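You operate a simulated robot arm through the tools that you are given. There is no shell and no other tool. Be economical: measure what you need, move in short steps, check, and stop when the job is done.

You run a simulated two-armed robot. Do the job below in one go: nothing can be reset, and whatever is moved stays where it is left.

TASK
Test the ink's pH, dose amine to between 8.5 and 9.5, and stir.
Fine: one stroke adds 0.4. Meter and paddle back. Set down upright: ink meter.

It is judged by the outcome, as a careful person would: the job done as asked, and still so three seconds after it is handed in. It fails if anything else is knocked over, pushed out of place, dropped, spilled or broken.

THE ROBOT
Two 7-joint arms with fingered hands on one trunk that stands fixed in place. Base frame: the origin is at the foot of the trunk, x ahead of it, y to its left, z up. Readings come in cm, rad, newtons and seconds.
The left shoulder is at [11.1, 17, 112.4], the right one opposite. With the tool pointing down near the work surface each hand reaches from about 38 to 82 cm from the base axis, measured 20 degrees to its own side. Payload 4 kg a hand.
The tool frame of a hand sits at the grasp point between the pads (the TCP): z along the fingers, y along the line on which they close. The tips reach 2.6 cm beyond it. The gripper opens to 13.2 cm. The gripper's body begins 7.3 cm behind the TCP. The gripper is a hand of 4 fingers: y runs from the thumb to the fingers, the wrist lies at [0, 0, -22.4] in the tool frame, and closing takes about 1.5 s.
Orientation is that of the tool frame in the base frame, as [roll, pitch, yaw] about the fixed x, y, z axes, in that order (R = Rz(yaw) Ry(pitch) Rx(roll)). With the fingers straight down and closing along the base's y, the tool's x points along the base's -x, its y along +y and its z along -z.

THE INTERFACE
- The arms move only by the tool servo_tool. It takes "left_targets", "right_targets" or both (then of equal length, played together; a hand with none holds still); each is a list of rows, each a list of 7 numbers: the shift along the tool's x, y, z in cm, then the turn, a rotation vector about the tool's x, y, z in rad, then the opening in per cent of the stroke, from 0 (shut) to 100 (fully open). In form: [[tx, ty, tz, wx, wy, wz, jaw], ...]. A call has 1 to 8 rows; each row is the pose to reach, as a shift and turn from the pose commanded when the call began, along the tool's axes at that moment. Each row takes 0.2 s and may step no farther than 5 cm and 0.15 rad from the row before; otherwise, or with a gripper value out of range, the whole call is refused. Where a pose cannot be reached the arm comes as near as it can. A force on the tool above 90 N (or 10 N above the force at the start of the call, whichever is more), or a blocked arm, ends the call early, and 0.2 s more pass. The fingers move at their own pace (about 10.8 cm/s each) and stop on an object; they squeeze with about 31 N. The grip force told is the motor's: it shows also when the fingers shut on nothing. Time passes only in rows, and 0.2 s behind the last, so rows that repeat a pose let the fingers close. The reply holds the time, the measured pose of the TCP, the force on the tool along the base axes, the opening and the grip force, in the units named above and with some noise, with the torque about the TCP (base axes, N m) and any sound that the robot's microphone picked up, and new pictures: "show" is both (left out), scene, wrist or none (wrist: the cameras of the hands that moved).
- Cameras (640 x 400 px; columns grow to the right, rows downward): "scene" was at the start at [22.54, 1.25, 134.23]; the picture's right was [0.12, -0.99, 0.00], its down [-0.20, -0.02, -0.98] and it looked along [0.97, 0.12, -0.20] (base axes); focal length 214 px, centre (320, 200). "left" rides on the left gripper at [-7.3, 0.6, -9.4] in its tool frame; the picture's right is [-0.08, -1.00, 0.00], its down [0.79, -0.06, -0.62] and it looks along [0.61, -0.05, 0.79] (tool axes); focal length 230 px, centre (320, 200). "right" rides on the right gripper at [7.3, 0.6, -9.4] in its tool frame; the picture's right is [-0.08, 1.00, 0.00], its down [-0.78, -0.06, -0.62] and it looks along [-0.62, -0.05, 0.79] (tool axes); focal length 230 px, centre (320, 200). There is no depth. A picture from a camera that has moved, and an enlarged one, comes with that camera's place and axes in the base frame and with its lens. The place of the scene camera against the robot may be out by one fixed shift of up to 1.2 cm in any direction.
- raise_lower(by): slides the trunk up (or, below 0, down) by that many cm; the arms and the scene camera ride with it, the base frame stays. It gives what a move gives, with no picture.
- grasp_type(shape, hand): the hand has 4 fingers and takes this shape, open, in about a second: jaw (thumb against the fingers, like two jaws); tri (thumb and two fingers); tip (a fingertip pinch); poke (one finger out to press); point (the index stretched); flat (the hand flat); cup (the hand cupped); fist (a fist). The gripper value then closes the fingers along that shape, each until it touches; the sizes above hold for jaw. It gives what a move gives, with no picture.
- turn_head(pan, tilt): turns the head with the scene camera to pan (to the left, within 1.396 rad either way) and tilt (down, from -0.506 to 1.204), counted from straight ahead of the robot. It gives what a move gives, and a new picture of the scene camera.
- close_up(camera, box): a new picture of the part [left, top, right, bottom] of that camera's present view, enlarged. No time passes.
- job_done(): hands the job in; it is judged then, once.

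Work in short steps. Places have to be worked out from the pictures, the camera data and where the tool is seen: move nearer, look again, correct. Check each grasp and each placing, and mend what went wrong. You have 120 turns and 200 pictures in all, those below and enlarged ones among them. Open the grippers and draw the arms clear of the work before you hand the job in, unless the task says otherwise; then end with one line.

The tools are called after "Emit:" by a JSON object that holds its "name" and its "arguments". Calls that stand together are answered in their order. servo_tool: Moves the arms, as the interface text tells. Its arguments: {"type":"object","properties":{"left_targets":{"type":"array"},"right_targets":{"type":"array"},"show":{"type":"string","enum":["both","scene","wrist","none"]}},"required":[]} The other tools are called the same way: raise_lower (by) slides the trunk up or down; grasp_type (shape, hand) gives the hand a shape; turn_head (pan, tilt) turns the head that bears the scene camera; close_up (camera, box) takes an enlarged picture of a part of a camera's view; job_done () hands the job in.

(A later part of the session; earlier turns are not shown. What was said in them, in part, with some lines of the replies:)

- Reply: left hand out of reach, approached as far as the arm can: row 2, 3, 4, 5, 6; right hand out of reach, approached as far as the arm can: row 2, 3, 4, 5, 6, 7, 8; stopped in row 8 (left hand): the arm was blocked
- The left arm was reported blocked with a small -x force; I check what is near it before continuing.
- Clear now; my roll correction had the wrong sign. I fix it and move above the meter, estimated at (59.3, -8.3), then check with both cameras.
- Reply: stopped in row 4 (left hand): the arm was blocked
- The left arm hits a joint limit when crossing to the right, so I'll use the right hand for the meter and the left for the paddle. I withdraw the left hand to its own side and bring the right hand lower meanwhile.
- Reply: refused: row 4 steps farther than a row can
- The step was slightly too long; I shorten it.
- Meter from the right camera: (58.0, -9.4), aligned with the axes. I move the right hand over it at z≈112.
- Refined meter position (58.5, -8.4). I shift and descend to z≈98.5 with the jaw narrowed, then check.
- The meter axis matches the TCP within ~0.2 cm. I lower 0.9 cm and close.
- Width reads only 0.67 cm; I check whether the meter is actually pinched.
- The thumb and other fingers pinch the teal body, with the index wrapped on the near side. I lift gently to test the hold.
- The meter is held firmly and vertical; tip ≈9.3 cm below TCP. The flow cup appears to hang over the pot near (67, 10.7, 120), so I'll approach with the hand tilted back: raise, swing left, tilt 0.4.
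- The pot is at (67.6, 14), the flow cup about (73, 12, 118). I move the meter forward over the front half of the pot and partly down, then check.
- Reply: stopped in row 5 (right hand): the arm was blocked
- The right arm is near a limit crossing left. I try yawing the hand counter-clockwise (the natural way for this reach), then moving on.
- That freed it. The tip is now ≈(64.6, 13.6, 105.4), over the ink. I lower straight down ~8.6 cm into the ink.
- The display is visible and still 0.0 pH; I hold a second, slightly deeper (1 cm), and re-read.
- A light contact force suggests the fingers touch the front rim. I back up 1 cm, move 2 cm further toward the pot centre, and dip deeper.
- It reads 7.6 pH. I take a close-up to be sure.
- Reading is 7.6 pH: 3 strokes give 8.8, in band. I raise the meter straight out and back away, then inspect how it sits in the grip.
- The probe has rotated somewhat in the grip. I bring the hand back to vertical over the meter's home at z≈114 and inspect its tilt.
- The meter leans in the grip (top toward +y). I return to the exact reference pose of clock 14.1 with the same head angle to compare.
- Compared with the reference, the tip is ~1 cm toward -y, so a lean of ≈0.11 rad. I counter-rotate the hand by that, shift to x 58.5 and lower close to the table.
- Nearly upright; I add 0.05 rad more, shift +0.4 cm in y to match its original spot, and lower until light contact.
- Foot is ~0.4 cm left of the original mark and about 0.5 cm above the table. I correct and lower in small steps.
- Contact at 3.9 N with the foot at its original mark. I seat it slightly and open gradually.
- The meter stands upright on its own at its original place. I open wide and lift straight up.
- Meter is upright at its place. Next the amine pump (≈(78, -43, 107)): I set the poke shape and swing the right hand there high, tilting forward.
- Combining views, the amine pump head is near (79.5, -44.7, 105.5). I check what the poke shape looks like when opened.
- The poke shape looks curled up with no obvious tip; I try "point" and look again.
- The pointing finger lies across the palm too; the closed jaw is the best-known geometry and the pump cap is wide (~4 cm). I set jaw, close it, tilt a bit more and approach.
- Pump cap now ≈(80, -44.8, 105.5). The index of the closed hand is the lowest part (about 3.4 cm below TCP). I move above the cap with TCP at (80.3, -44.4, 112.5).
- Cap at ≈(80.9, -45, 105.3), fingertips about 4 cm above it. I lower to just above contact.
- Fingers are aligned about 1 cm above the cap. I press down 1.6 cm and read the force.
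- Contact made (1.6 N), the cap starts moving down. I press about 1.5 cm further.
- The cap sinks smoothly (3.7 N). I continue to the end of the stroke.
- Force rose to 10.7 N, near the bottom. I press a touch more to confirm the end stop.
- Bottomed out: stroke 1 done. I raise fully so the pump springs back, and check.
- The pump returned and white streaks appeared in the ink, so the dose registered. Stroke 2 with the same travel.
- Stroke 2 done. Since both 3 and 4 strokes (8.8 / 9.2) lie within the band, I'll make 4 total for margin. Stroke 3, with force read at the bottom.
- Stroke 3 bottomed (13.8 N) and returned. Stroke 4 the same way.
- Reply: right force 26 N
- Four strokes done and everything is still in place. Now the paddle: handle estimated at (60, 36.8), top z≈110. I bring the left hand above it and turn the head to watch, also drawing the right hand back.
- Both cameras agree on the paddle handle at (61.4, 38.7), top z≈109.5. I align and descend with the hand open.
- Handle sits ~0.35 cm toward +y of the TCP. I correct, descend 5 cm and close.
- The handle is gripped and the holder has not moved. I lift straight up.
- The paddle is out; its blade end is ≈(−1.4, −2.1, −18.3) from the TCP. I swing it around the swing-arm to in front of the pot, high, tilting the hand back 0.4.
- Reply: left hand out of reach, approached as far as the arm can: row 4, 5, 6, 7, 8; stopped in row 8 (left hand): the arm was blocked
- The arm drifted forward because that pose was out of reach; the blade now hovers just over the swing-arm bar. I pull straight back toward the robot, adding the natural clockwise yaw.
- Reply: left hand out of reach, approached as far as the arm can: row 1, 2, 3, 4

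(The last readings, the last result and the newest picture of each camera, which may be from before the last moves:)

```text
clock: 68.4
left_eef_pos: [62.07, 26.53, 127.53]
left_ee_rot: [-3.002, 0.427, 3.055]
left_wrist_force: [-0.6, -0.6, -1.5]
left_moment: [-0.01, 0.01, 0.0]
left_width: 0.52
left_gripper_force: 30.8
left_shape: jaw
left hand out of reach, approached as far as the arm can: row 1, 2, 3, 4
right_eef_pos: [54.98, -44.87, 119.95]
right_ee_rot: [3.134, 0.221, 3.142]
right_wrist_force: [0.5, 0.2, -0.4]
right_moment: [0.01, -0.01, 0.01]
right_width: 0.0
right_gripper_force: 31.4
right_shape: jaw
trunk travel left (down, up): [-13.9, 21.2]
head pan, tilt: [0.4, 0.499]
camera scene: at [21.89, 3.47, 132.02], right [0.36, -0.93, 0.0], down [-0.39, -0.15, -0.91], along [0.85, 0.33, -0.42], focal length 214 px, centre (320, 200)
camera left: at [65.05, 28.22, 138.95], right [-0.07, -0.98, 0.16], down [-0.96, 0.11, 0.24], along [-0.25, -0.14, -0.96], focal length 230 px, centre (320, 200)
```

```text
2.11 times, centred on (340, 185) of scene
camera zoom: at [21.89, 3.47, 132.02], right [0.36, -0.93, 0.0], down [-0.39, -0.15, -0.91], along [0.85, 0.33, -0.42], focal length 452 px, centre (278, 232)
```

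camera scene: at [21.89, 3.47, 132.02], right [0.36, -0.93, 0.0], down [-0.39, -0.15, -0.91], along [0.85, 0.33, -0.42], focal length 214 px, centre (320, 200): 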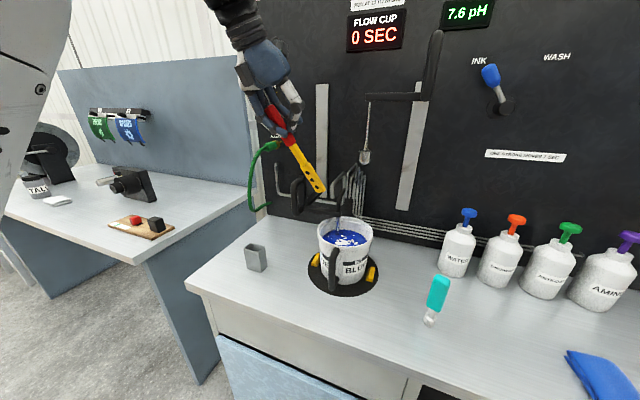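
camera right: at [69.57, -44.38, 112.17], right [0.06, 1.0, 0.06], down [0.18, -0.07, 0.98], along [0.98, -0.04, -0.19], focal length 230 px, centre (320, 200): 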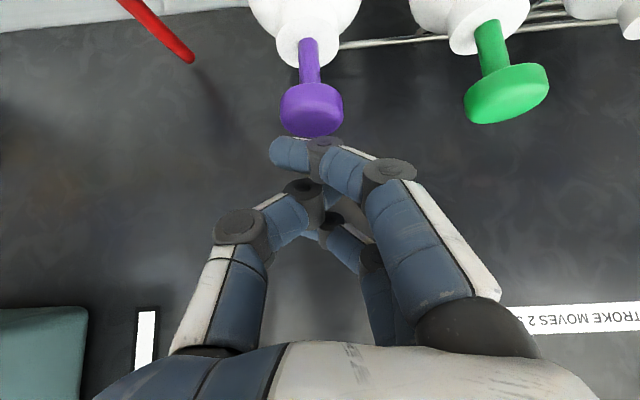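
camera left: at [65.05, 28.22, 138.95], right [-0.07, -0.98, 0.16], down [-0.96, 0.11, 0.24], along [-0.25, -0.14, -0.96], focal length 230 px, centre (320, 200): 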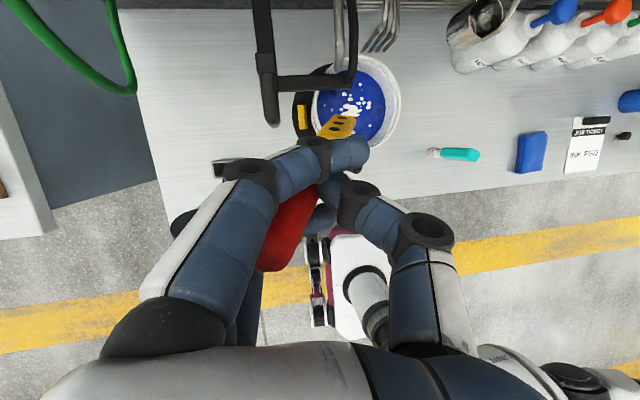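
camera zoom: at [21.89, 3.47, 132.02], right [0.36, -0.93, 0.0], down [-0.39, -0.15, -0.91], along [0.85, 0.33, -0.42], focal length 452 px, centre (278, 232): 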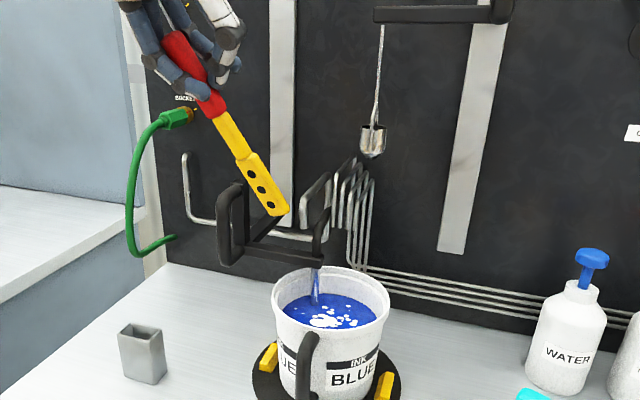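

The upper arm is pressing near the head at this height. Raising the trunk makes the reach lower relative to the shoulders, so I raise it 12 cm (everything held is clear above).

Emit:
{"name": "raise_lower", "arguments": {"by": 12}}

Emit:
{"name": "turn_head", "arguments": {"pan": 0.2, "tilt": 0.6}}

```text
clock: 69.9
left_eef_pos: [62.43, 24.64, 139.24]
left_ee_rot: [-3.073, 0.412, 3.004]
left_wrist_force: [0.7, 0.0, -0.4]
left_moment: [0.01, 0.01, 0.04]
left_width: 0.48
left_gripper_force: 31.0
left_shape: jaw
right_eef_pos: [55.09, -44.87, 131.81]
right_ee_rot: [3.135, 0.219, -3.141]
right_wrist_force: [0.5, 0.2, -0.6]
right_moment: [0.0, 0.01, 0.01]
right_width: 0.0
right_gripper_force: 31.3
right_shape: jaw
trunk travel left (down, up): [-25.9, 9.2]
head pan, tilt: [0.4, 0.499]
```

```text
clock: 70.7
left_eef_pos: [62.44, 24.63, 139.24]
left_ee_rot: [-3.075, 0.411, 3.002]
left_wrist_force: [0.4, -0.2, -1.4]
left_moment: [-0.01, 0.05, 0.0]
left_width: 0.5
left_gripper_force: 31.5
left_shape: jaw
right_eef_pos: [54.93, -44.84, 131.81]
right_ee_rot: [3.134, 0.221, 3.141]
right_wrist_force: [-0.2, 0.8, 0.2]
right_moment: [-0.01, -0.01, -0.01]
right_width: 0.02
right_gripper_force: 31.0
right_shape: jaw
trunk travel left (down, up): [-25.9, 9.2]
head pan, tilt: [0.201, 0.6]
camera scene: at [14.16, 1.91, 142.98], right [0.2, -0.98, 0.0], down [-0.55, -0.11, -0.83], along [0.81, 0.16, -0.56], focal length 214 px, centre (320, 200)
```

scene: 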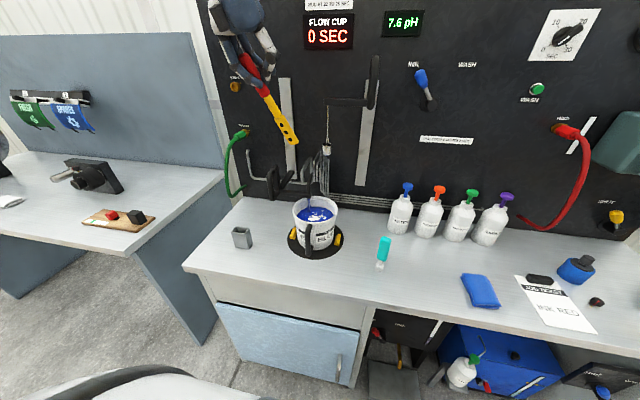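

Good clearance now. I move so that the blade end goes to about (64, 14, 109), first sideways, then down.

Emit:
{"name": "servo_tool", "arguments": {"left_targets": [[1.3, -3.5, -0.3, 0, 0, 0, 0], [2.6, -7, -0.7, 0, 0, 0, 0], [4.3, -6.8, 3.2, 0, 0, 0, 0], [6, -6.5, 7.2, 0, 0, 0, 0], [7.8, -6.2, 11.2, 0, 0, 0, 0], [7.8, -6.2, 11.2, 0, 0, 0, 0]]}}

Emit:
{"name": "close_up", "arguments": {"camera": "scene", "box": [200, 90, 400, 280]}}

```text
clock: 72.1
left_eef_pos: [58.57, 17.94, 126.29]
left_ee_rot: [-3.073, 0.412, 3.003]
left_wrist_force: [0.2, 0.2, -0.4]
left_moment: [0.03, -0.02, 0.03]
left_width: 0.5
left_gripper_force: 31.3
left_shape: jaw
right_eef_pos: [54.91, -44.97, 131.76]
right_ee_rot: [3.134, 0.219, 3.141]
right_wrist_force: [0.9, 0.2, -0.1]
right_moment: [0.01, -0.02, -0.03]
right_width: 0.0
right_gripper_force: 31.1
right_shape: jaw
trunk travel left (down, up): [-25.9, 9.2]
head pan, tilt: [0.201, 0.6]
camera scene: at [14.11, 1.87, 142.99], right [0.2, -0.98, 0.0], down [-0.55, -0.11, -0.83], along [0.81, 0.16, -0.56], focal length 214 px, centre (320, 200)
camera left: at [61.68, 18.7, 137.73], right [-0.09, -0.99, 0.09], down [-0.96, 0.12, 0.25], along [-0.26, -0.07, -0.96], focal length 230 px, centre (320, 200)
```

scene: 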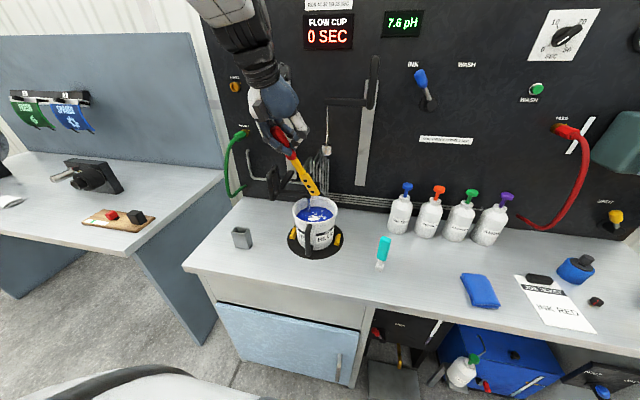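
left: 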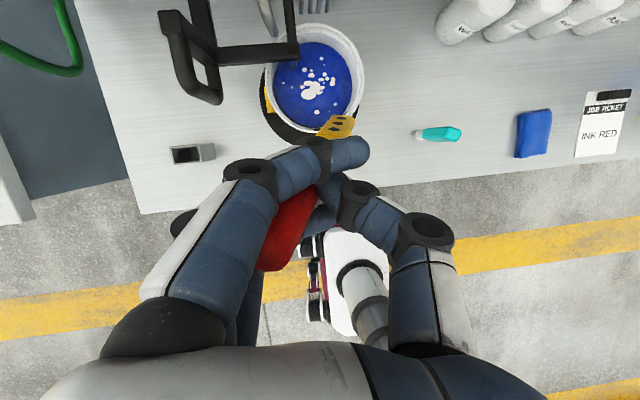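

```text
2.11 times, centred on (300, 185) of scene
camera zoom: at [14.11, 1.87, 142.99], right [0.2, -0.98, 0.0], down [-0.55, -0.11, -0.83], along [0.81, 0.16, -0.56], focal length 452 px, centre (362, 232)
```

zoom: 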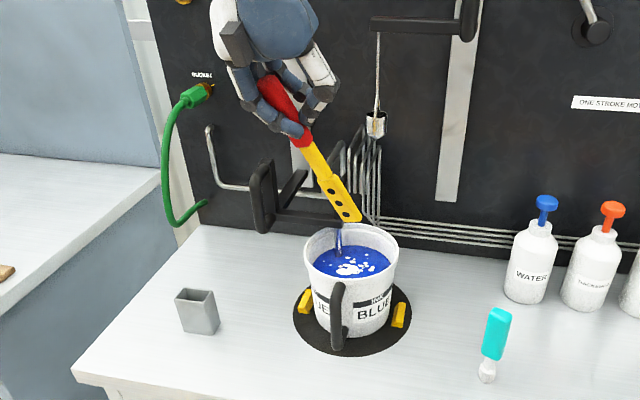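

The blade end is at ≈(63.5, 12.5, 109). I move it forward 3 cm and down 5, just above the rim, and verify.

Emit:
{"name": "servo_tool", "arguments": {"left_targets": [[-1.4, 0.5, 0.5, 0, 0, 0, 0], [-2.66, 1.0, 1.1, 0, 0, 0, 0], [-1.7, 1.15, 3.4, 0, 0, 0, 0], [-0.66, 1.3, 5.67, 0, 0, 0, 0], [-0.66, 1.3, 5.67, 0, 0, 0, 0]], "show": "wrist"}}

Emit:
{"name": "close_up", "arguments": {"camera": "scene", "box": [220, 110, 380, 270]}}

```text
clock: 73.3
left_eef_pos: [61.66, 18.67, 121.18]
left_ee_rot: [-3.074, 0.411, 3.005]
left_wrist_force: [0.2, 0.2, -0.2]
left_moment: [-0.01, 0.01, 0.0]
left_width: 0.53
left_gripper_force: 30.6
left_shape: jaw
right_eef_pos: [55.03, -44.81, 131.87]
right_ee_rot: [3.136, 0.22, -3.141]
right_wrist_force: [-0.1, 0.7, 0.8]
right_moment: [0.0, 0.0, -0.01]
right_width: 0.0
right_gripper_force: 30.9
right_shape: jaw
trunk travel left (down, up): [-25.9, 9.2]
head pan, tilt: [0.201, 0.6]
camera left: at [64.7, 19.42, 132.59], right [-0.09, -0.99, 0.09], down [-0.96, 0.12, 0.25], along [-0.26, -0.07, -0.96], focal length 230 px, centre (320, 200)
```

left: 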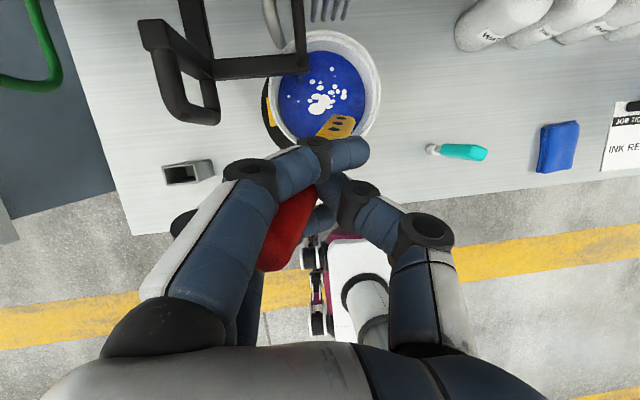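

```text
2.50 times, centred on (300, 190) of scene
camera zoom: at [14.15, 1.89, 142.98], right [0.2, -0.98, 0.0], down [-0.55, -0.11, -0.83], along [0.81, 0.16, -0.56], focal length 536 px, centre (370, 225)
```

zoom: 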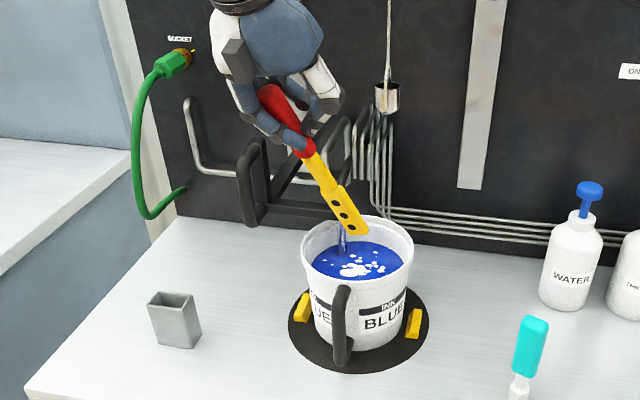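

The blade end is at ≈(66.6, 12.5, 104) inside the rim circle (centre ≈(69, 14.8)). I lower it into the ink to z≈93.5.

Emit:
{"name": "servo_tool", "arguments": {"left_targets": [[0.8, 0.5, 2.5, 0, 0, 0, 0], [1.7, 0.8, 5, 0, 0, 0, 0], [2.6, 1.1, 7.5, 0, 0, 0, 0], [3.5, 1.3, 9.8, 0, 0, 0, 0], [3.5, 1.3, 9.8, 0, 0, 0, 0]], "show": "wrist"}}

Emit:
{"name": "close_up", "arguments": {"camera": "scene", "box": [220, 110, 380, 270]}}

```text
clock: 74.5
left_eef_pos: [62.54, 19.01, 110.86]
left_ee_rot: [-3.074, 0.413, 3.003]
left_wrist_force: [0.0, -0.4, -0.6]
left_moment: [0.03, 0.02, 0.03]
left_width: 0.5
left_gripper_force: 30.8
left_shape: jaw
right_eef_pos: [54.98, -44.78, 131.85]
right_ee_rot: [3.135, 0.22, 3.141]
right_wrist_force: [0.3, 0.0, 0.3]
right_moment: [0.01, 0.0, 0.0]
right_width: 0.01
right_gripper_force: 30.8
right_shape: jaw
trunk travel left (down, up): [-25.9, 9.2]
head pan, tilt: [0.201, 0.6]
camera left: at [65.58, 19.9, 122.31], right [-0.09, -0.99, 0.09], down [-0.96, 0.12, 0.25], along [-0.26, -0.07, -0.96], focal length 230 px, centre (320, 200)
```

left: 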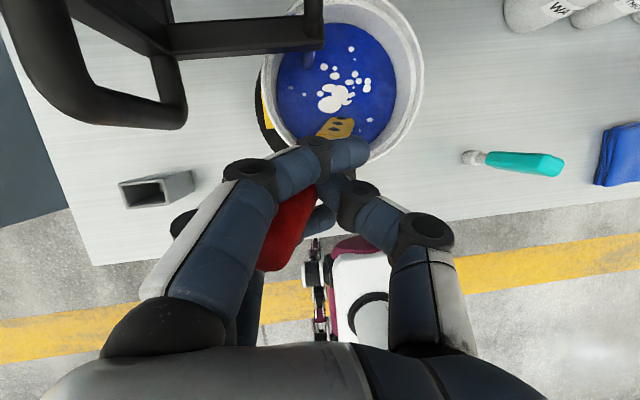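

```text
2.50 times, centred on (300, 190) of scene
camera zoom: at [14.14, 1.9, 142.98], right [0.2, -0.98, 0.0], down [-0.55, -0.11, -0.83], along [0.81, 0.16, -0.56], focal length 536 px, centre (370, 225)
```

zoom: 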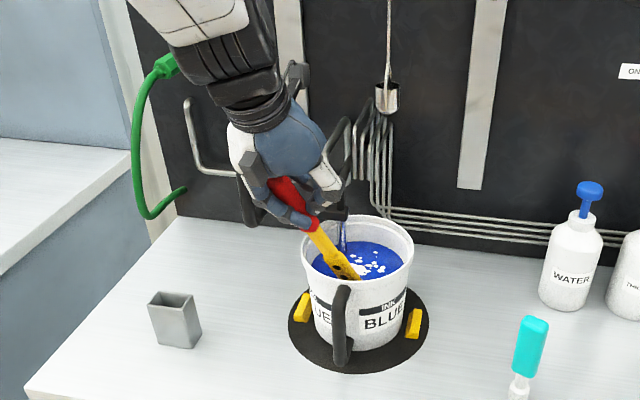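

The blade is in the ink with no contact forces. I lower another 1.5 cm and begin stirring with a 1.5 cm circle.

Emit:
{"name": "servo_tool", "arguments": {"left_targets": [[0.4, -0.1, 0.7, 0, 0, 0, 0], [0.84, -0.16, 1.27, 0, 0, 0, 0], [0.31, -1.13, 1.57, 0, 0, 0, 0], [-0.71, -1.38, 2.04, 0, 0, 0, 0], [-1.61, -0.78, 2.39, 0, 0, 0, 0], [-1.88, 0.34, 2.43, 0, 0, 0, 0], [-1.34, 1.31, 2.14, 0, 0, 0, 0], [-0.32, 1.57, 1.67, 0, 0, 0, 0]]}}

```text
clock: 76.3
left_eef_pos: [63.56, 20.16, 109.4]
left_ee_rot: [-3.074, 0.412, 3.004]
left_wrist_force: [1.2, -0.5, -0.3]
left_moment: [0.0, 0.0, 0.0]
left_width: 0.49
left_gripper_force: 31.1
left_shape: jaw
right_eef_pos: [55.03, -44.88, 131.82]
right_ee_rot: [3.135, 0.219, 3.141]
right_wrist_force: [-0.1, 0.8, 0.1]
right_moment: [0.01, 0.03, 0.03]
right_width: 0.0
right_gripper_force: 30.9
right_shape: jaw
trunk travel left (down, up): [-25.9, 9.2]
head pan, tilt: [0.201, 0.6]
camera scene: at [14.16, 1.91, 142.98], right [0.2, -0.98, 0.0], down [-0.55, -0.11, -0.83], along [0.81, 0.16, -0.56], focal length 214 px, centre (320, 200)
camera left: at [66.69, 21.06, 120.78], right [-0.09, -0.99, 0.09], down [-0.96, 0.11, 0.25], along [-0.26, -0.07, -0.96], focal length 230 px, centre (320, 200)
```

scene: 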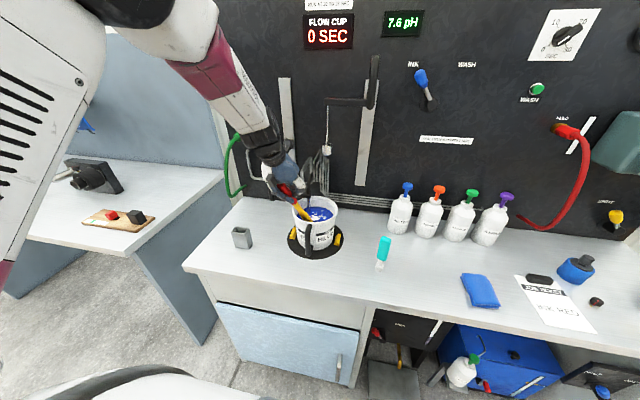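
left: 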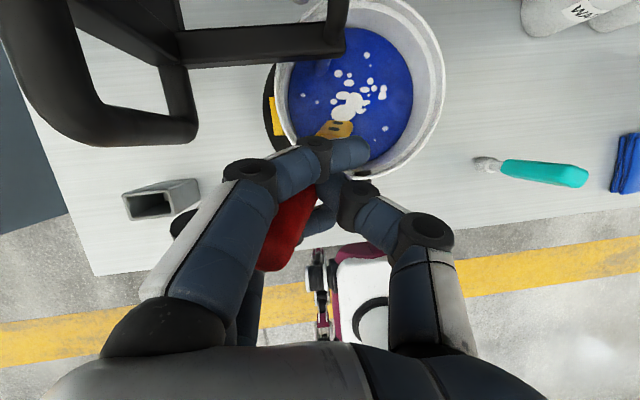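

White streaks remain; I continue with full circles.

Emit:
{"name": "servo_tool", "arguments": {"left_targets": [[0.9, -0.61, -0.35, 0, 0, 0, 0], [1.16, -1.73, -0.4, 0, 0, 0, 0], [0.63, -2.7, -0.1, 0, 0, 0, 0], [-0.39, -2.95, 0.37, 0, 0, 0, 0], [-1.29, -2.35, 0.72, 0, 0, 0, 0], [-1.56, -1.23, 0.76, 0, 0, 0, 0], [-1.02, -0.26, 0.47, 0, 0, 0, 0], [0, 0, 0, 0, 0, 0, 0]], "show": "none"}}

Emit:
{"name": "servo_tool", "arguments": {"left_targets": [[0.9, -0.61, -0.35, 0, 0, 0, 0], [1.16, -1.73, -0.4, 0, 0, 0, 0], [0.63, -2.7, -0.1, 0, 0, 0, 0], [-0.39, -2.95, 0.37, 0, 0, 0, 0], [-1.29, -2.35, 0.72, 0, 0, 0, 0], [-1.56, -1.23, 0.76, 0, 0, 0, 0], [-1.02, -0.26, 0.47, 0, 0, 0, 0], [0, 0, 0, 0, 0, 0, 0]], "show": "wrist"}}

```text
clock: 78.1
left_eef_pos: [63.65, 20.41, 109.41]
left_ee_rot: [-3.072, 0.412, 3.003]
left_wrist_force: [0.1, -0.4, -0.8]
left_moment: [0.0, -0.02, -0.03]
left_width: 0.47
left_gripper_force: 31.3
left_shape: jaw
right_eef_pos: [55.0, -44.86, 131.9]
right_ee_rot: [3.135, 0.221, 3.14]
right_wrist_force: [0.3, 0.2, 0.1]
right_moment: [0.0, 0.0, 0.02]
right_width: 0.0
right_gripper_force: 31.2
right_shape: jaw
trunk travel left (down, up): [-25.9, 9.2]
head pan, tilt: [0.201, 0.6]
```

```text
clock: 79.9
left_eef_pos: [63.55, 20.29, 109.36]
left_ee_rot: [-3.073, 0.413, 3.004]
left_wrist_force: [-0.4, -0.5, -1.7]
left_moment: [-0.02, 0.01, 0.0]
left_width: 0.5
left_gripper_force: 31.0
left_shape: jaw
right_eef_pos: [54.97, -44.87, 131.9]
right_ee_rot: [3.134, 0.22, -3.14]
right_wrist_force: [-0.9, -0.9, 1.0]
right_moment: [0.0, 0.0, 0.0]
right_width: 0.0
right_gripper_force: 30.7
right_shape: jaw
trunk travel left (down, up): [-25.9, 9.2]
head pan, tilt: [0.201, 0.6]
camera left: at [66.68, 21.1, 120.78], right [-0.09, -0.99, 0.09], down [-0.96, 0.12, 0.25], along [-0.26, -0.07, -0.96], focal length 230 px, centre (320, 200)
```

left: 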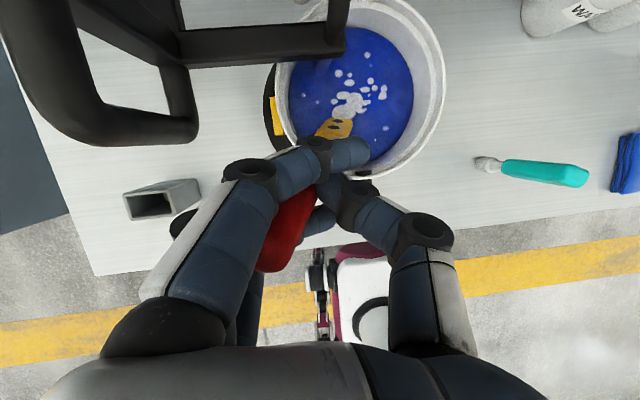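

The streaks look a bit paler; I keep stirring.

Emit:
{"name": "servo_tool", "arguments": {"left_targets": [[0.9, -0.61, -0.35, 0, 0, 0, 0], [1.16, -1.73, -0.4, 0, 0, 0, 0], [0.63, -2.7, -0.1, 0, 0, 0, 0], [-0.39, -2.95, 0.37, 0, 0, 0, 0], [-1.29, -2.35, 0.72, 0, 0, 0, 0], [-1.56, -1.23, 0.76, 0, 0, 0, 0], [-1.02, -0.26, 0.47, 0, 0, 0, 0], [0, 0, 0, 0, 0, 0, 0]], "show": "none"}}

Emit:
{"name": "servo_tool", "arguments": {"left_targets": [[0.9, -0.61, -0.35, 0, 0, 0, 0], [1.16, -1.73, -0.4, 0, 0, 0, 0], [0.63, -2.7, -0.1, 0, 0, 0, 0], [-0.39, -2.95, 0.37, 0, 0, 0, 0], [-1.29, -2.35, 0.72, 0, 0, 0, 0], [-1.56, -1.23, 0.76, 0, 0, 0, 0], [-1.02, -0.26, 0.47, 0, 0, 0, 0], [0, 0, 0, 0, 0, 0, 0]], "show": "none"}}

Emit:
{"name": "close_up", "arguments": {"camera": "left", "box": [260, 0, 460, 180]}}

```text
clock: 81.7
left_eef_pos: [63.7, 20.37, 109.43]
left_ee_rot: [-3.073, 0.412, 3.002]
left_wrist_force: [-0.2, 0.3, -1.6]
left_moment: [-0.01, 0.01, -0.03]
left_width: 0.48
left_gripper_force: 30.5
left_shape: jaw
right_eef_pos: [54.91, -44.99, 131.82]
right_ee_rot: [3.135, 0.22, 3.141]
right_wrist_force: [0.7, -0.1, 0.0]
right_moment: [0.0, 0.0, 0.0]
right_width: 0.01
right_gripper_force: 30.9
right_shape: jaw
trunk travel left (down, up): [-25.9, 9.2]
head pan, tilt: [0.201, 0.6]
```

```text
clock: 83.5
left_eef_pos: [63.64, 20.4, 109.29]
left_ee_rot: [-3.073, 0.412, 3.002]
left_wrist_force: [0.6, -0.6, -0.9]
left_moment: [-0.02, 0.02, 0.03]
left_width: 0.49
left_gripper_force: 31.2
left_shape: jaw
right_eef_pos: [55.06, -44.84, 131.85]
right_ee_rot: [3.135, 0.22, -3.14]
right_wrist_force: [-0.4, 0.1, -0.5]
right_moment: [-0.01, 0.0, 0.03]
right_width: 0.0
right_gripper_force: 31.1
right_shape: jaw
trunk travel left (down, up): [-25.9, 9.2]
head pan, tilt: [0.201, 0.6]
```

```text
2.22 times, centred on (360, 90) of left
camera zoom: at [66.79, 21.24, 120.78], right [-0.09, -0.99, 0.09], down [-0.96, 0.12, 0.25], along [-0.26, -0.07, -0.96], focal length 511 px, centre (231, 444)
```

zoom: 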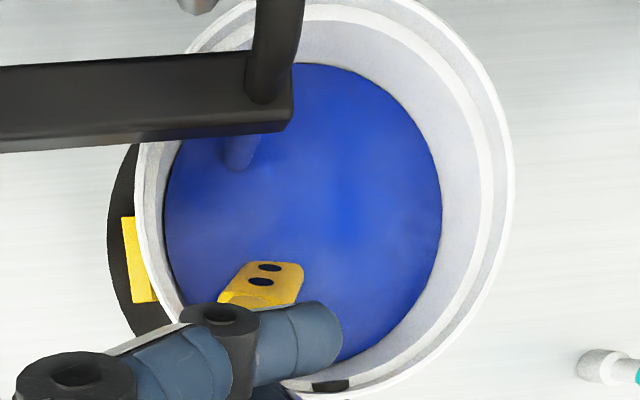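

The ink is now uniform. One more circle for good measure, then I lift the paddle out, keeping clear of the spout.

Emit:
{"name": "servo_tool", "arguments": {"left_targets": [[0.9, -0.61, -0.35, 0, 0, 0, 0], [1.16, -1.73, -0.4, 0, 0, 0, 0], [0.63, -2.7, -0.1, 0, 0, 0, 0], [-0.39, -2.95, 0.37, 0, 0, 0, 0], [-1.29, -2.35, 0.72, 0, 0, 0, 0], [-1.56, -1.23, 0.76, 0, 0, 0, 0], [-1.02, -0.26, 0.47, 0, 0, 0, 0], [0, 0, 0, 0, 0, 0, 0]], "show": "none"}}

Emit:
{"name": "servo_tool", "arguments": {"left_targets": [[1.31, -2.05, -0.44, 0, 0, 0, 0], [0.1, -2.2, -3.2, 0, 0, 0, 0], [-1.1, -2.5, -5.9, 0, 0, 0, 0], [-2.3, -2.7, -8.7, 0, 0, 0, 0], [-3.5, -2.8, -11.5, 0, 0, 0, 0], [-4.7, -3, -14.2, 0, 0, 0, 0], [-4.7, -3, -14.2, 0, 0, 0, 0]]}}

```text
clock: 85.3
left_eef_pos: [63.62, 20.36, 109.49]
left_ee_rot: [-3.073, 0.412, 3.001]
left_wrist_force: [-0.2, 0.2, -0.9]
left_moment: [0.03, 0.03, 0.03]
left_width: 0.47
left_gripper_force: 30.9
left_shape: jaw
right_eef_pos: [55.01, -44.87, 131.81]
right_ee_rot: [3.135, 0.22, -3.141]
right_wrist_force: [-0.6, -0.3, 0.2]
right_moment: [-0.02, 0.0, -0.02]
right_width: 0.02
right_gripper_force: 31.3
right_shape: jaw
trunk travel left (down, up): [-25.9, 9.2]
head pan, tilt: [0.201, 0.6]
```

```text
clock: 86.9
left_eef_pos: [62.07, 18.27, 124.54]
left_ee_rot: [-3.074, 0.411, 3.002]
left_wrist_force: [0.9, 0.3, -1.2]
left_moment: [-0.01, 0.03, -0.01]
left_width: 0.5
left_gripper_force: 30.9
left_shape: jaw
right_eef_pos: [54.99, -44.82, 132.0]
right_ee_rot: [3.135, 0.219, -3.14]
right_wrist_force: [0.3, 0.1, 0.9]
right_moment: [0.0, -0.01, -0.01]
right_width: 0.0
right_gripper_force: 30.6
right_shape: jaw
trunk travel left (down, up): [-25.9, 9.2]
head pan, tilt: [0.201, 0.6]
camera scene: at [14.21, 1.9, 142.97], right [0.2, -0.98, 0.0], down [-0.55, -0.11, -0.82], along [0.81, 0.16, -0.57], focal length 214 px, centre (320, 200)
camera left: at [65.14, 19.15, 135.89], right [-0.09, -0.99, 0.09], down [-0.96, 0.12, 0.25], along [-0.26, -0.07, -0.96], focal length 230 px, centre (320, 200)
```

scene: 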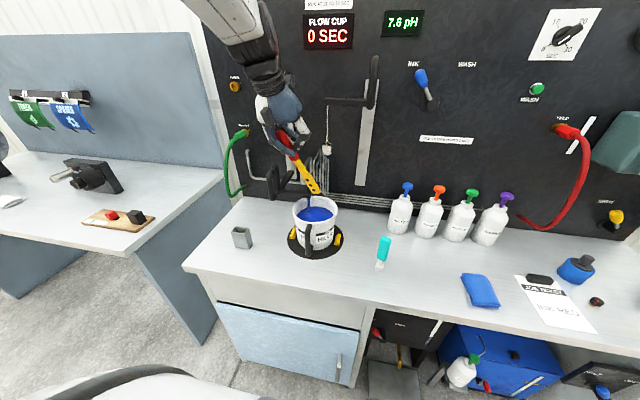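
left: 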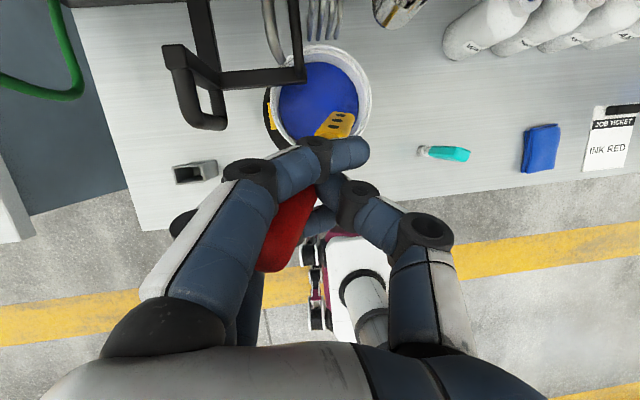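

Clean lift, ink uniform. I carry the paddle back around the swing-arm to the holder, straightening the hand on the way.

Emit:
{"name": "servo_tool", "arguments": {"left_targets": [[2.1, -0.4, -1.4, 0, 0, 0, 0], [4.1, -0.9, -2.85, 0, 0, 0, 0], [4.6, 3.2, -3.44, 0, 0, 0, 0], [5.1, 7.3, -4.03, -0.024, 0.1, -0.038, 0], [5.6, 11.3, -4.6, -0.048, 0.2, -0.076, 0], [6.1, 15.4, -5.2, -0.072, 0.3, -0.115, 0], [6.58, 19.5, -5.8, -0.096, 0.406, -0.153, 0], [6.58, 19.5, -5.8, -0.096, 0.406, -0.153, 0]]}}

Emit:
{"name": "close_up", "arguments": {"camera": "scene", "box": [160, 90, 340, 270]}}

```text
clock: 88.7
left_eef_pos: [56.96, 39.29, 126.12]
left_ee_rot: [-3.141, 0.001, -3.137]
left_wrist_force: [0.6, 0.5, -0.2]
left_moment: [0.06, -0.01, -0.02]
left_width: 0.48
left_gripper_force: 31.3
left_shape: jaw
right_eef_pos: [54.97, -44.96, 131.88]
right_ee_rot: [3.133, 0.219, 3.141]
right_wrist_force: [0.5, -0.1, -0.6]
right_moment: [0.0, 0.01, 0.03]
right_width: 0.0
right_gripper_force: 30.5
right_shape: jaw
trunk travel left (down, up): [-25.9, 9.2]
head pan, tilt: [0.201, 0.6]
camera scene: at [14.1, 1.79, 142.99], right [0.2, -0.98, 0.0], down [-0.55, -0.11, -0.83], along [0.81, 0.16, -0.56], focal length 214 px, centre (320, 200)
camera left: at [64.24, 39.84, 135.4], right [0.08, -1.0, 0.0], down [-0.78, -0.06, 0.62], along [-0.61, -0.05, -0.79], focal length 230 px, centre (320, 200)
```

scene: 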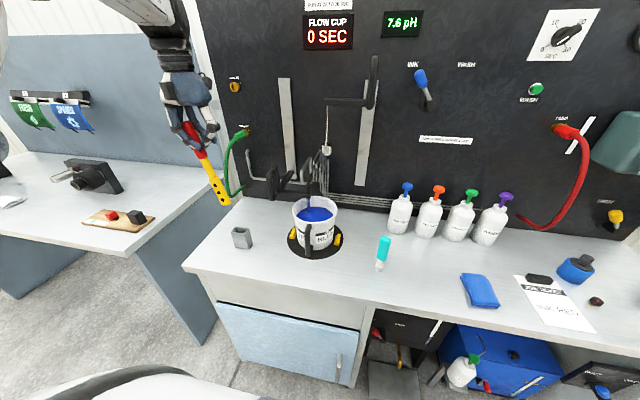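
left: 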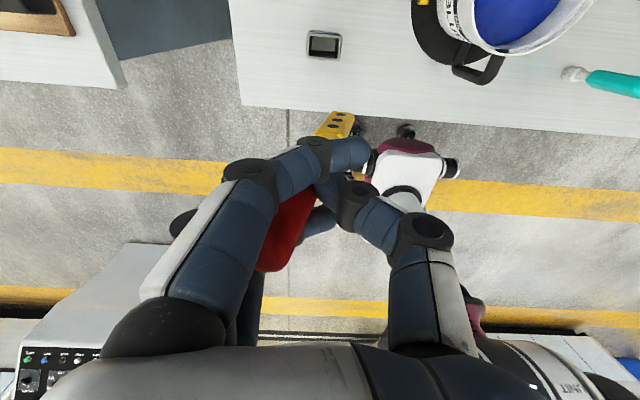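

```text
2.22 times, centred on (250, 180) of scene
camera zoom: at [14.1, 1.79, 142.99], right [0.2, -0.98, 0.0], down [-0.55, -0.11, -0.83], along [0.81, 0.16, -0.56], focal length 477 px, centre (476, 244)
```

zoom: 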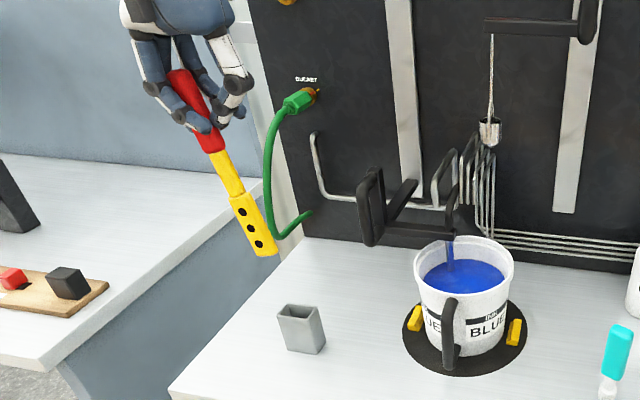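

The paddle leans ~0.17 rad in the grip (blade toward -y, slightly -x). I counter-rotate and position it over the holder at (61.6, 38.8).

Emit:
{"name": "servo_tool", "arguments": {"left_targets": [[-1.5, -0.2, 0, -0.09, -0.04, 0, 0], [-3.2, -0.4, 0, -0.17, -0.08, 0, 0], [-4.6, -0.5, 1.5, -0.17, -0.08, 0, 0], [-4.6, -0.5, 3, -0.17, -0.08, 0, 0], [-4.6, -0.5, 3, -0.17, -0.08, 0, 0]]}}

Emit:
{"name": "close_up", "arguments": {"camera": "scene", "box": [160, 90, 340, 270]}}

Emit:
{"name": "close_up", "arguments": {"camera": "left", "box": [240, 0, 440, 180]}}

```text
clock: 89.9
left_eef_pos: [61.63, 38.73, 122.79]
left_ee_rot: [2.972, 0.081, 3.136]
left_wrist_force: [-0.4, -0.1, -0.9]
left_moment: [-0.02, -0.02, 0.01]
left_width: 0.52
left_gripper_force: 30.3
left_shape: jaw
right_eef_pos: [54.94, -44.85, 131.74]
right_ee_rot: [3.136, 0.221, -3.14]
right_wrist_force: [-0.1, 0.7, -0.5]
right_moment: [0.02, -0.01, 0.04]
right_width: 0.04
right_gripper_force: 31.3
right_shape: jaw
trunk travel left (down, up): [-25.9, 9.2]
head pan, tilt: [0.201, 0.6]
camera scene: at [14.22, 1.93, 142.97], right [0.2, -0.98, 0.0], down [-0.55, -0.11, -0.82], along [0.81, 0.16, -0.57], focal length 214 px, centre (320, 200)
camera left: at [68.14, 37.77, 132.66], right [0.09, -0.98, -0.16], down [-0.83, -0.16, 0.53], along [-0.55, 0.09, -0.83], focal length 230 px, centre (320, 200)
```

scene: 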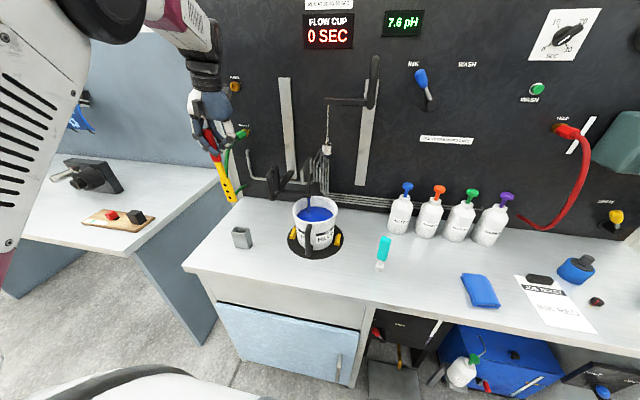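
left: 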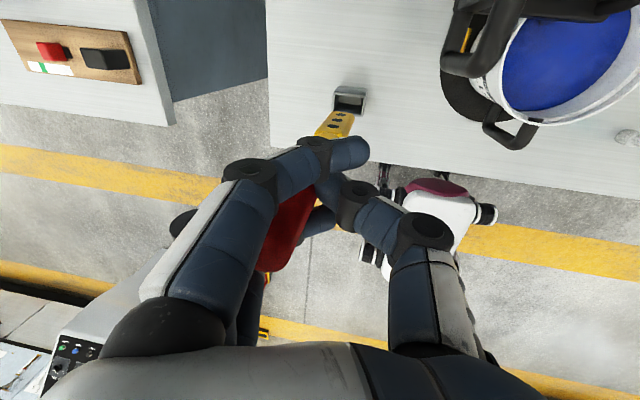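

```text
2.22 times, centred on (250, 180) of scene
camera zoom: at [14.22, 1.93, 142.97], right [0.2, -0.98, 0.0], down [-0.55, -0.11, -0.82], along [0.81, 0.16, -0.57], focal length 477 px, centre (476, 244)
```

zoom: 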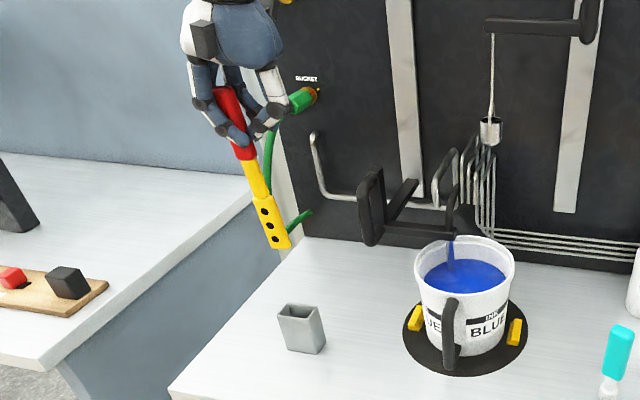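

```text
2.22 times, centred on (340, 90) of left
camera zoom: at [68.14, 37.77, 132.66], right [0.09, -0.98, -0.16], down [-0.83, -0.16, 0.53], along [-0.55, 0.09, -0.83], focal length 511 px, centre (276, 444)
```

zoom: 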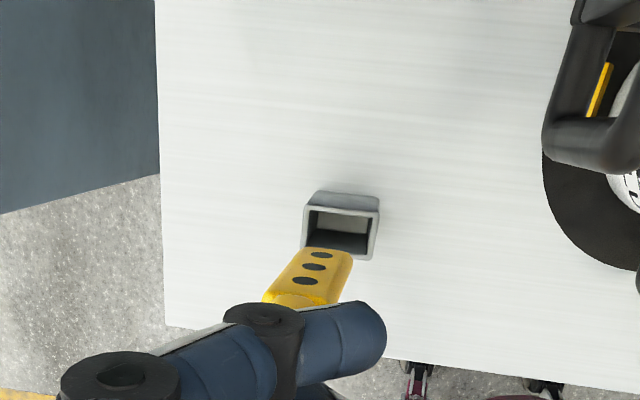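

Blade end (62.1, 38.9) matches the holder opening (61.9, 38.8) and it is near vertical. I lower to just entering the opening and check.

Emit:
{"name": "servo_tool", "arguments": {"left_targets": [[0.35, -0.5, 2.9, 0, 0, 0, 0], [0.6, -1.0, 5.8, 0, 0, 0, 0], [0.8, -1.4, 8.2, 0, 0, 0, 0], [0.8, -1.4, 8.2, 0, 0, 0, 0]], "show": "none"}}

Emit:
{"name": "close_up", "arguments": {"camera": "scene", "box": [180, 130, 300, 270]}}

Emit:
{"name": "close_up", "arguments": {"camera": "left", "box": [240, 0, 440, 180]}}

```text
clock: 90.9
left_eef_pos: [61.36, 38.85, 114.57]
left_ee_rot: [2.972, 0.078, 3.137]
left_wrist_force: [0.0, -0.2, -0.5]
left_moment: [0.0, -0.03, -0.03]
left_width: 0.47
left_gripper_force: 31.2
left_shape: jaw
right_eef_pos: [54.87, -44.87, 131.94]
right_ee_rot: [3.134, 0.221, 3.142]
right_wrist_force: [-0.4, 0.4, -0.8]
right_moment: [0.04, 0.02, -0.01]
right_width: 0.0
right_gripper_force: 30.7
right_shape: jaw
trunk travel left (down, up): [-25.9, 9.2]
head pan, tilt: [0.201, 0.6]
```

```text
2.86 times, centred on (240, 200) of scene
camera zoom: at [14.14, 1.88, 142.98], right [0.2, -0.98, 0.0], down [-0.55, -0.11, -0.83], along [0.81, 0.16, -0.56], focal length 613 px, centre (549, 200)
```

zoom: 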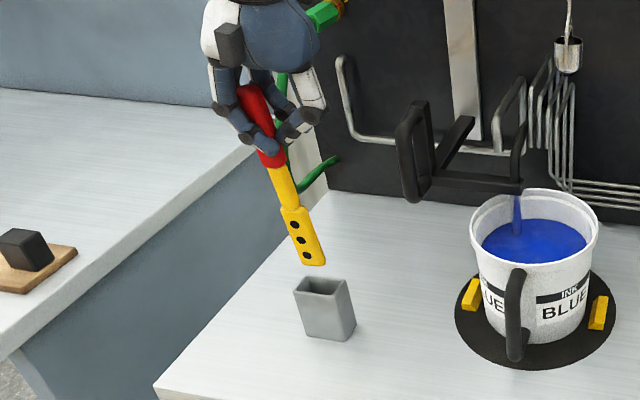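

```text
2.22 times, centred on (340, 90) of left
camera zoom: at [67.87, 37.78, 124.39], right [0.09, -0.98, -0.16], down [-0.83, -0.16, 0.53], along [-0.55, 0.09, -0.83], focal length 511 px, centre (276, 444)
```

zoom: 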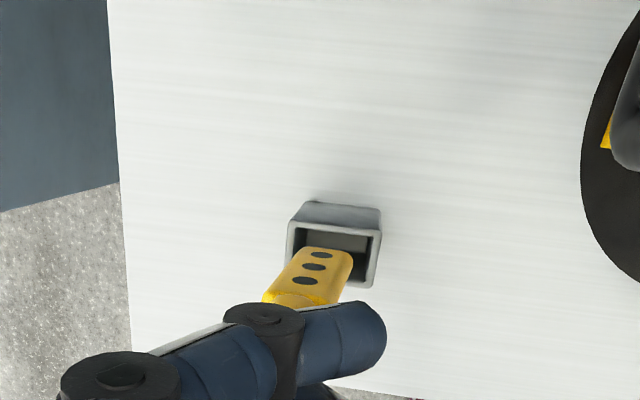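

Alignment is good; blade end ~3 cm above the opening. I shift 0.3 cm back and lower 4.5 cm to enter.

Emit:
{"name": "servo_tool", "arguments": {"left_targets": [[0.45, -0.25, 1.5, 0, 0, 0, 0], [0.55, -0.5, 3, 0, 0, 0, 0], [0.66, -0.76, 4.4, 0, 0, 0, 0], [0.66, -0.76, 4.4, 0, 0, 0, 0]], "show": "none"}}

Emit:
{"name": "close_up", "arguments": {"camera": "scene", "box": [180, 130, 300, 270]}}

Emit:
{"name": "close_up", "arguments": {"camera": "left", "box": [240, 0, 440, 180]}}

```text
clock: 91.9
left_eef_pos: [61.15, 38.77, 110.06]
left_ee_rot: [2.972, 0.08, 3.138]
left_wrist_force: [0.4, -0.4, -0.9]
left_moment: [-0.02, 0.0, 0.02]
left_width: 0.51
left_gripper_force: 31.1
left_shape: jaw
right_eef_pos: [55.02, -44.92, 131.9]
right_ee_rot: [3.134, 0.22, -3.141]
right_wrist_force: [0.4, 0.2, 0.8]
right_moment: [0.02, 0.01, 0.02]
right_width: 0.0
right_gripper_force: 31.1
right_shape: jaw
trunk travel left (down, up): [-25.9, 9.2]
head pan, tilt: [0.201, 0.6]
```

```text
2.86 times, centred on (240, 200) of scene
camera zoom: at [14.17, 1.89, 142.98], right [0.2, -0.98, 0.0], down [-0.55, -0.11, -0.83], along [0.81, 0.16, -0.56], focal length 613 px, centre (549, 200)
```

zoom: 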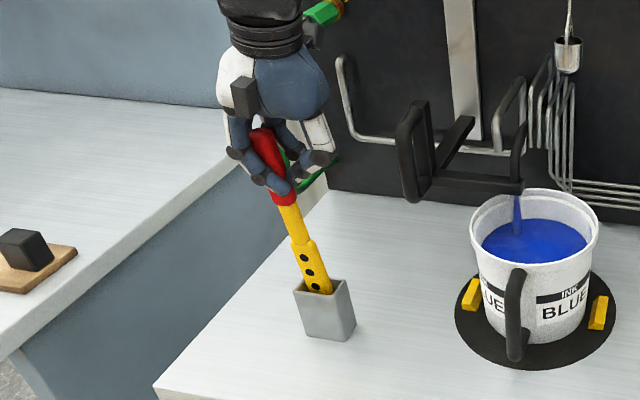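

```text
2.22 times, centred on (340, 90) of left
camera zoom: at [67.69, 37.71, 119.84], right [0.09, -0.98, -0.16], down [-0.83, -0.16, 0.53], along [-0.55, 0.09, -0.83], focal length 511 px, centre (276, 444)
```

zoom: 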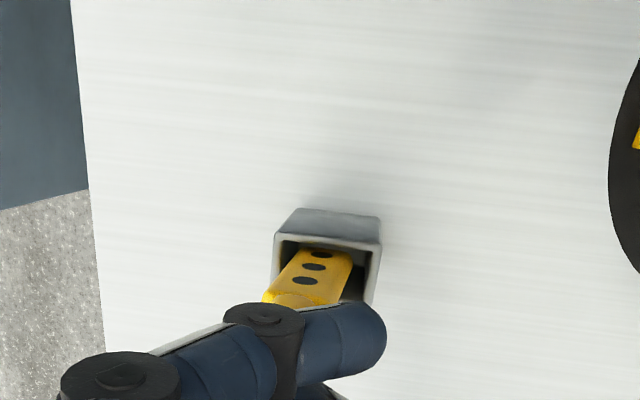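

The blade has entered the holder cleanly. I lower further until it seats.

Emit:
{"name": "servo_tool", "arguments": {"left_targets": [[0.15, -0.25, 1.5, 0, 0, 0, 0], [0.25, -0.5, 3, 0, 0, 0, 0], [0.36, -0.72, 4.3, 0, 0, 0, 0], [0.36, -0.72, 4.3, 0, 0, 0, 0]], "show": "none"}}

Emit:
{"name": "close_up", "arguments": {"camera": "scene", "box": [180, 130, 300, 270]}}

```text
clock: 92.9
left_eef_pos: [61.18, 38.89, 105.58]
left_ee_rot: [2.974, 0.078, 3.138]
left_wrist_force: [-0.3, 0.0, -0.6]
left_moment: [-0.01, 0.0, -0.01]
left_width: 0.5
left_gripper_force: 31.3
left_shape: jaw
right_eef_pos: [54.91, -44.75, 131.76]
right_ee_rot: [3.134, 0.22, 3.141]
right_wrist_force: [-0.9, 0.2, -0.2]
right_moment: [-0.02, 0.01, 0.0]
right_width: 0.01
right_gripper_force: 31.1
right_shape: jaw
trunk travel left (down, up): [-25.9, 9.2]
head pan, tilt: [0.201, 0.6]
```

```text
2.86 times, centred on (240, 200) of scene
camera zoom: at [14.16, 1.89, 142.98], right [0.2, -0.98, 0.0], down [-0.55, -0.11, -0.83], along [0.81, 0.16, -0.56], focal length 613 px, centre (549, 200)
```

zoom: 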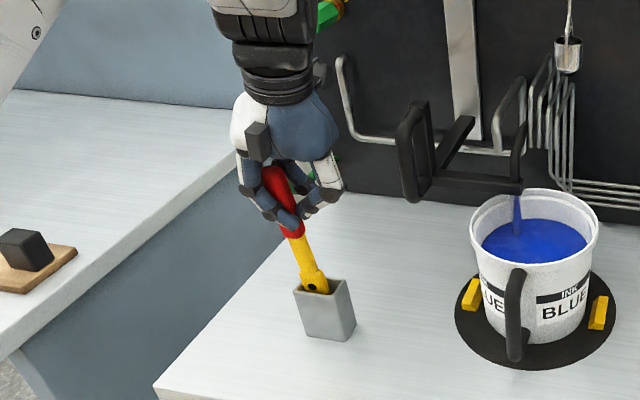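

It looks as originally seated; I lower slightly until contact is felt.

Emit:
{"name": "servo_tool", "arguments": {"left_targets": [[0.03, -0.07, 0.4, 0, 0, 0, 0], [0.05, -0.12, 0.7, 0, 0, 0, 0], [0.05, -0.12, 0.7, 0, 0, 0, 0]], "show": "none"}}

```text
clock: 93.7
left_eef_pos: [61.16, 38.81, 104.86]
left_ee_rot: [2.972, 0.082, 3.137]
left_wrist_force: [0.7, 0.4, 2.4]
left_moment: [0.06, 0.02, -0.02]
left_width: 0.5
left_gripper_force: 30.8
left_shape: jaw
right_eef_pos: [55.04, -44.93, 131.85]
right_ee_rot: [3.135, 0.221, 3.141]
right_wrist_force: [0.1, 0.5, 1.3]
right_moment: [0.03, -0.01, 0.02]
right_width: 0.0
right_gripper_force: 31.5
right_shape: jaw
trunk travel left (down, up): [-25.9, 9.2]
head pan, tilt: [0.201, 0.6]
```

Light contact (2.4 N): seated. I open gradually and look.

Emit:
{"name": "servo_tool", "arguments": {"left_targets": [[0, 0, 0, 0, 0, 0, 6], [0, 0, 0, 0, 0, 0, 14], [0, 0, 0, 0, 0, 0, 25], [0, 0, 0, 0, 0, 0, 40], [0, 0, 0, 0, 0, 0, 60], [0, 0, 0, 0, 0, 0, 75], [0, 0, 0, 0, 0, 0, 75]], "show": "wrist"}}

Emit:
{"name": "close_up", "arguments": {"camera": "scene", "box": [180, 130, 300, 270]}}

```text
clock: 95.3
left_eef_pos: [61.12, 38.77, 104.92]
left_ee_rot: [2.972, 0.08, 3.138]
left_wrist_force: [-0.8, -0.4, -0.3]
left_moment: [-0.03, 0.0, 0.0]
left_width: 9.84
left_gripper_force: 0.0
left_shape: jaw
right_eef_pos: [54.98, -44.84, 131.88]
right_ee_rot: [3.133, 0.22, -3.141]
right_wrist_force: [0.8, 0.1, 0.3]
right_moment: [0.01, 0.0, 0.01]
right_width: 0.0
right_gripper_force: 31.1
right_shape: jaw
trunk travel left (down, up): [-25.9, 9.2]
head pan, tilt: [0.201, 0.6]
camera left: at [67.69, 37.78, 114.78], right [0.09, -0.98, -0.16], down [-0.83, -0.16, 0.53], along [-0.55, 0.09, -0.83], focal length 230 px, centre (320, 200)
```

left: 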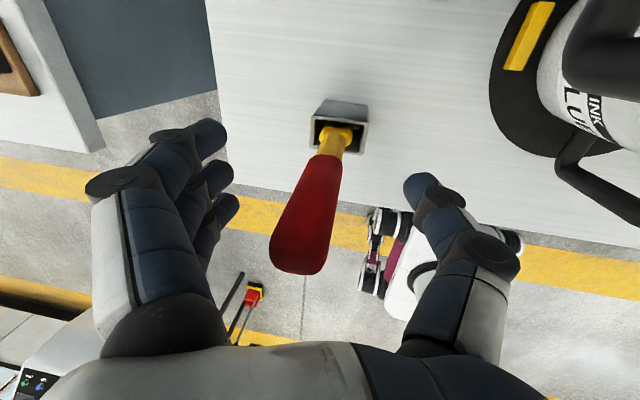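

```text
2.86 times, centred on (240, 200) of scene
camera zoom: at [14.17, 1.89, 142.97], right [0.2, -0.98, 0.0], down [-0.55, -0.11, -0.83], along [0.81, 0.16, -0.56], focal length 613 px, centre (549, 200)
```

zoom: 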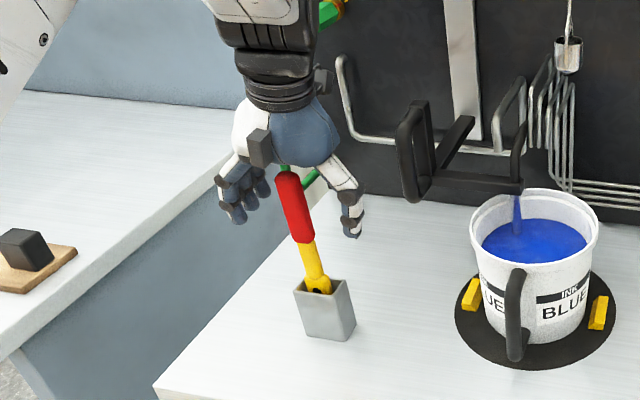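

The paddle rests in its holder. I lift the left hand straight up and withdraw, opening the right hand too.

Emit:
{"name": "servo_tool", "arguments": {"left_targets": [[-0.25, 0.5, -3, 0, 0, 0, 90], [-0.5, 1.0, -6, 0, 0, 0, 100], [-0.8, 1.7, -10, 0, 0, 0, 100], [-1.1, 2.4, -14, 0, 0, 0, 100], [3, 3, -15, 0.08, 0.04, 0, 100], [7, 4, -15, 0.16, 0.08, 0, 100], [11, 4, -14, 0.16, 0.08, 0, 100], [14, 4, -13, 0.16, 0.08, 0, 100]], "right_targets": [[0, 0, 0, 0, 0, 0, 50], [0, 0, 0, 0, 0, 0, 100], [0, 0, 0, 0, 0, 0, 100], [0, 0, 0, 0, 0, 0, 100], [0, 0, 0, 0, 0, 0, 100], [0, 0, 0, 0, 0, 0, 100], [0, 0, 0, 0, 0, 0, 100], [0, 0, 0, 0, 0, 0, 100]], "show": "scene"}}

```text
clock: 97.1
left_eef_pos: [46.23, 40.66, 117.1]
left_ee_rot: [3.133, 0.0, -3.139]
left_wrist_force: [-0.2, -0.1, 0.7]
left_moment: [-0.04, 0.03, 0.0]
left_width: 13.16
left_gripper_force: 0.0
left_shape: jaw
right_eef_pos: [55.08, -44.85, 131.85]
right_ee_rot: [3.134, 0.219, -3.139]
right_wrist_force: [0.3, -0.2, 0.4]
right_moment: [-0.05, 0.01, 0.02]
right_width: 13.17
right_gripper_force: 0.0
right_shape: jaw
trunk travel left (down, up): [-25.9, 9.2]
head pan, tilt: [0.201, 0.6]
camera scene: at [14.17, 1.96, 142.97], right [0.2, -0.98, 0.0], down [-0.55, -0.11, -0.83], along [0.81, 0.16, -0.56], focal length 214 px, centre (320, 200)
```

scene: 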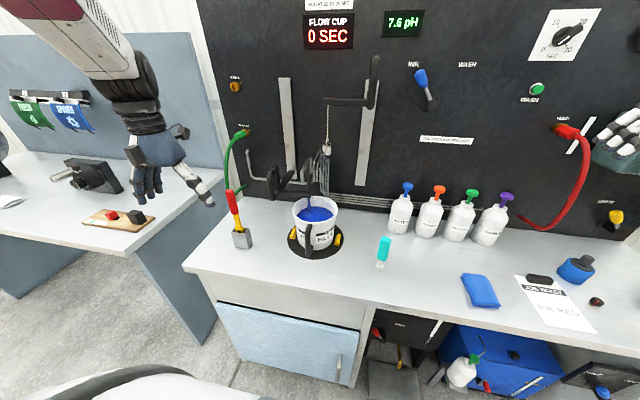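

Everything is back in place: meter upright, paddle in its holder, ink uniform. One last close-up to confirm before handing in.

Emit:
{"name": "close_up", "arguments": {"camera": "scene", "box": [220, 160, 540, 300]}}

```text
2.00 times, centred on (380, 230) of scene
camera zoom: at [14.17, 1.96, 142.97], right [0.2, -0.98, 0.0], down [-0.55, -0.11, -0.83], along [0.81, 0.16, -0.56], focal length 429 px, centre (200, 140)
```

zoom: 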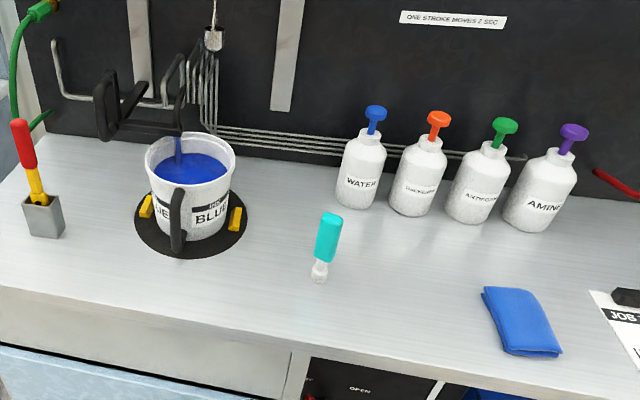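

All is upright and in place; hands are open and clear.

Emit:
{"name": "job_done", "arguments": {}}

```text
The job is handed in.
```

The ink first read pH 7.6. I gave it four amine strokes, which should bring it to about 9.2, and stirred until the white streaks were gone. I did not test the pH again after dosing. The meter is standing upright where it was, and the paddle is back in its holder.
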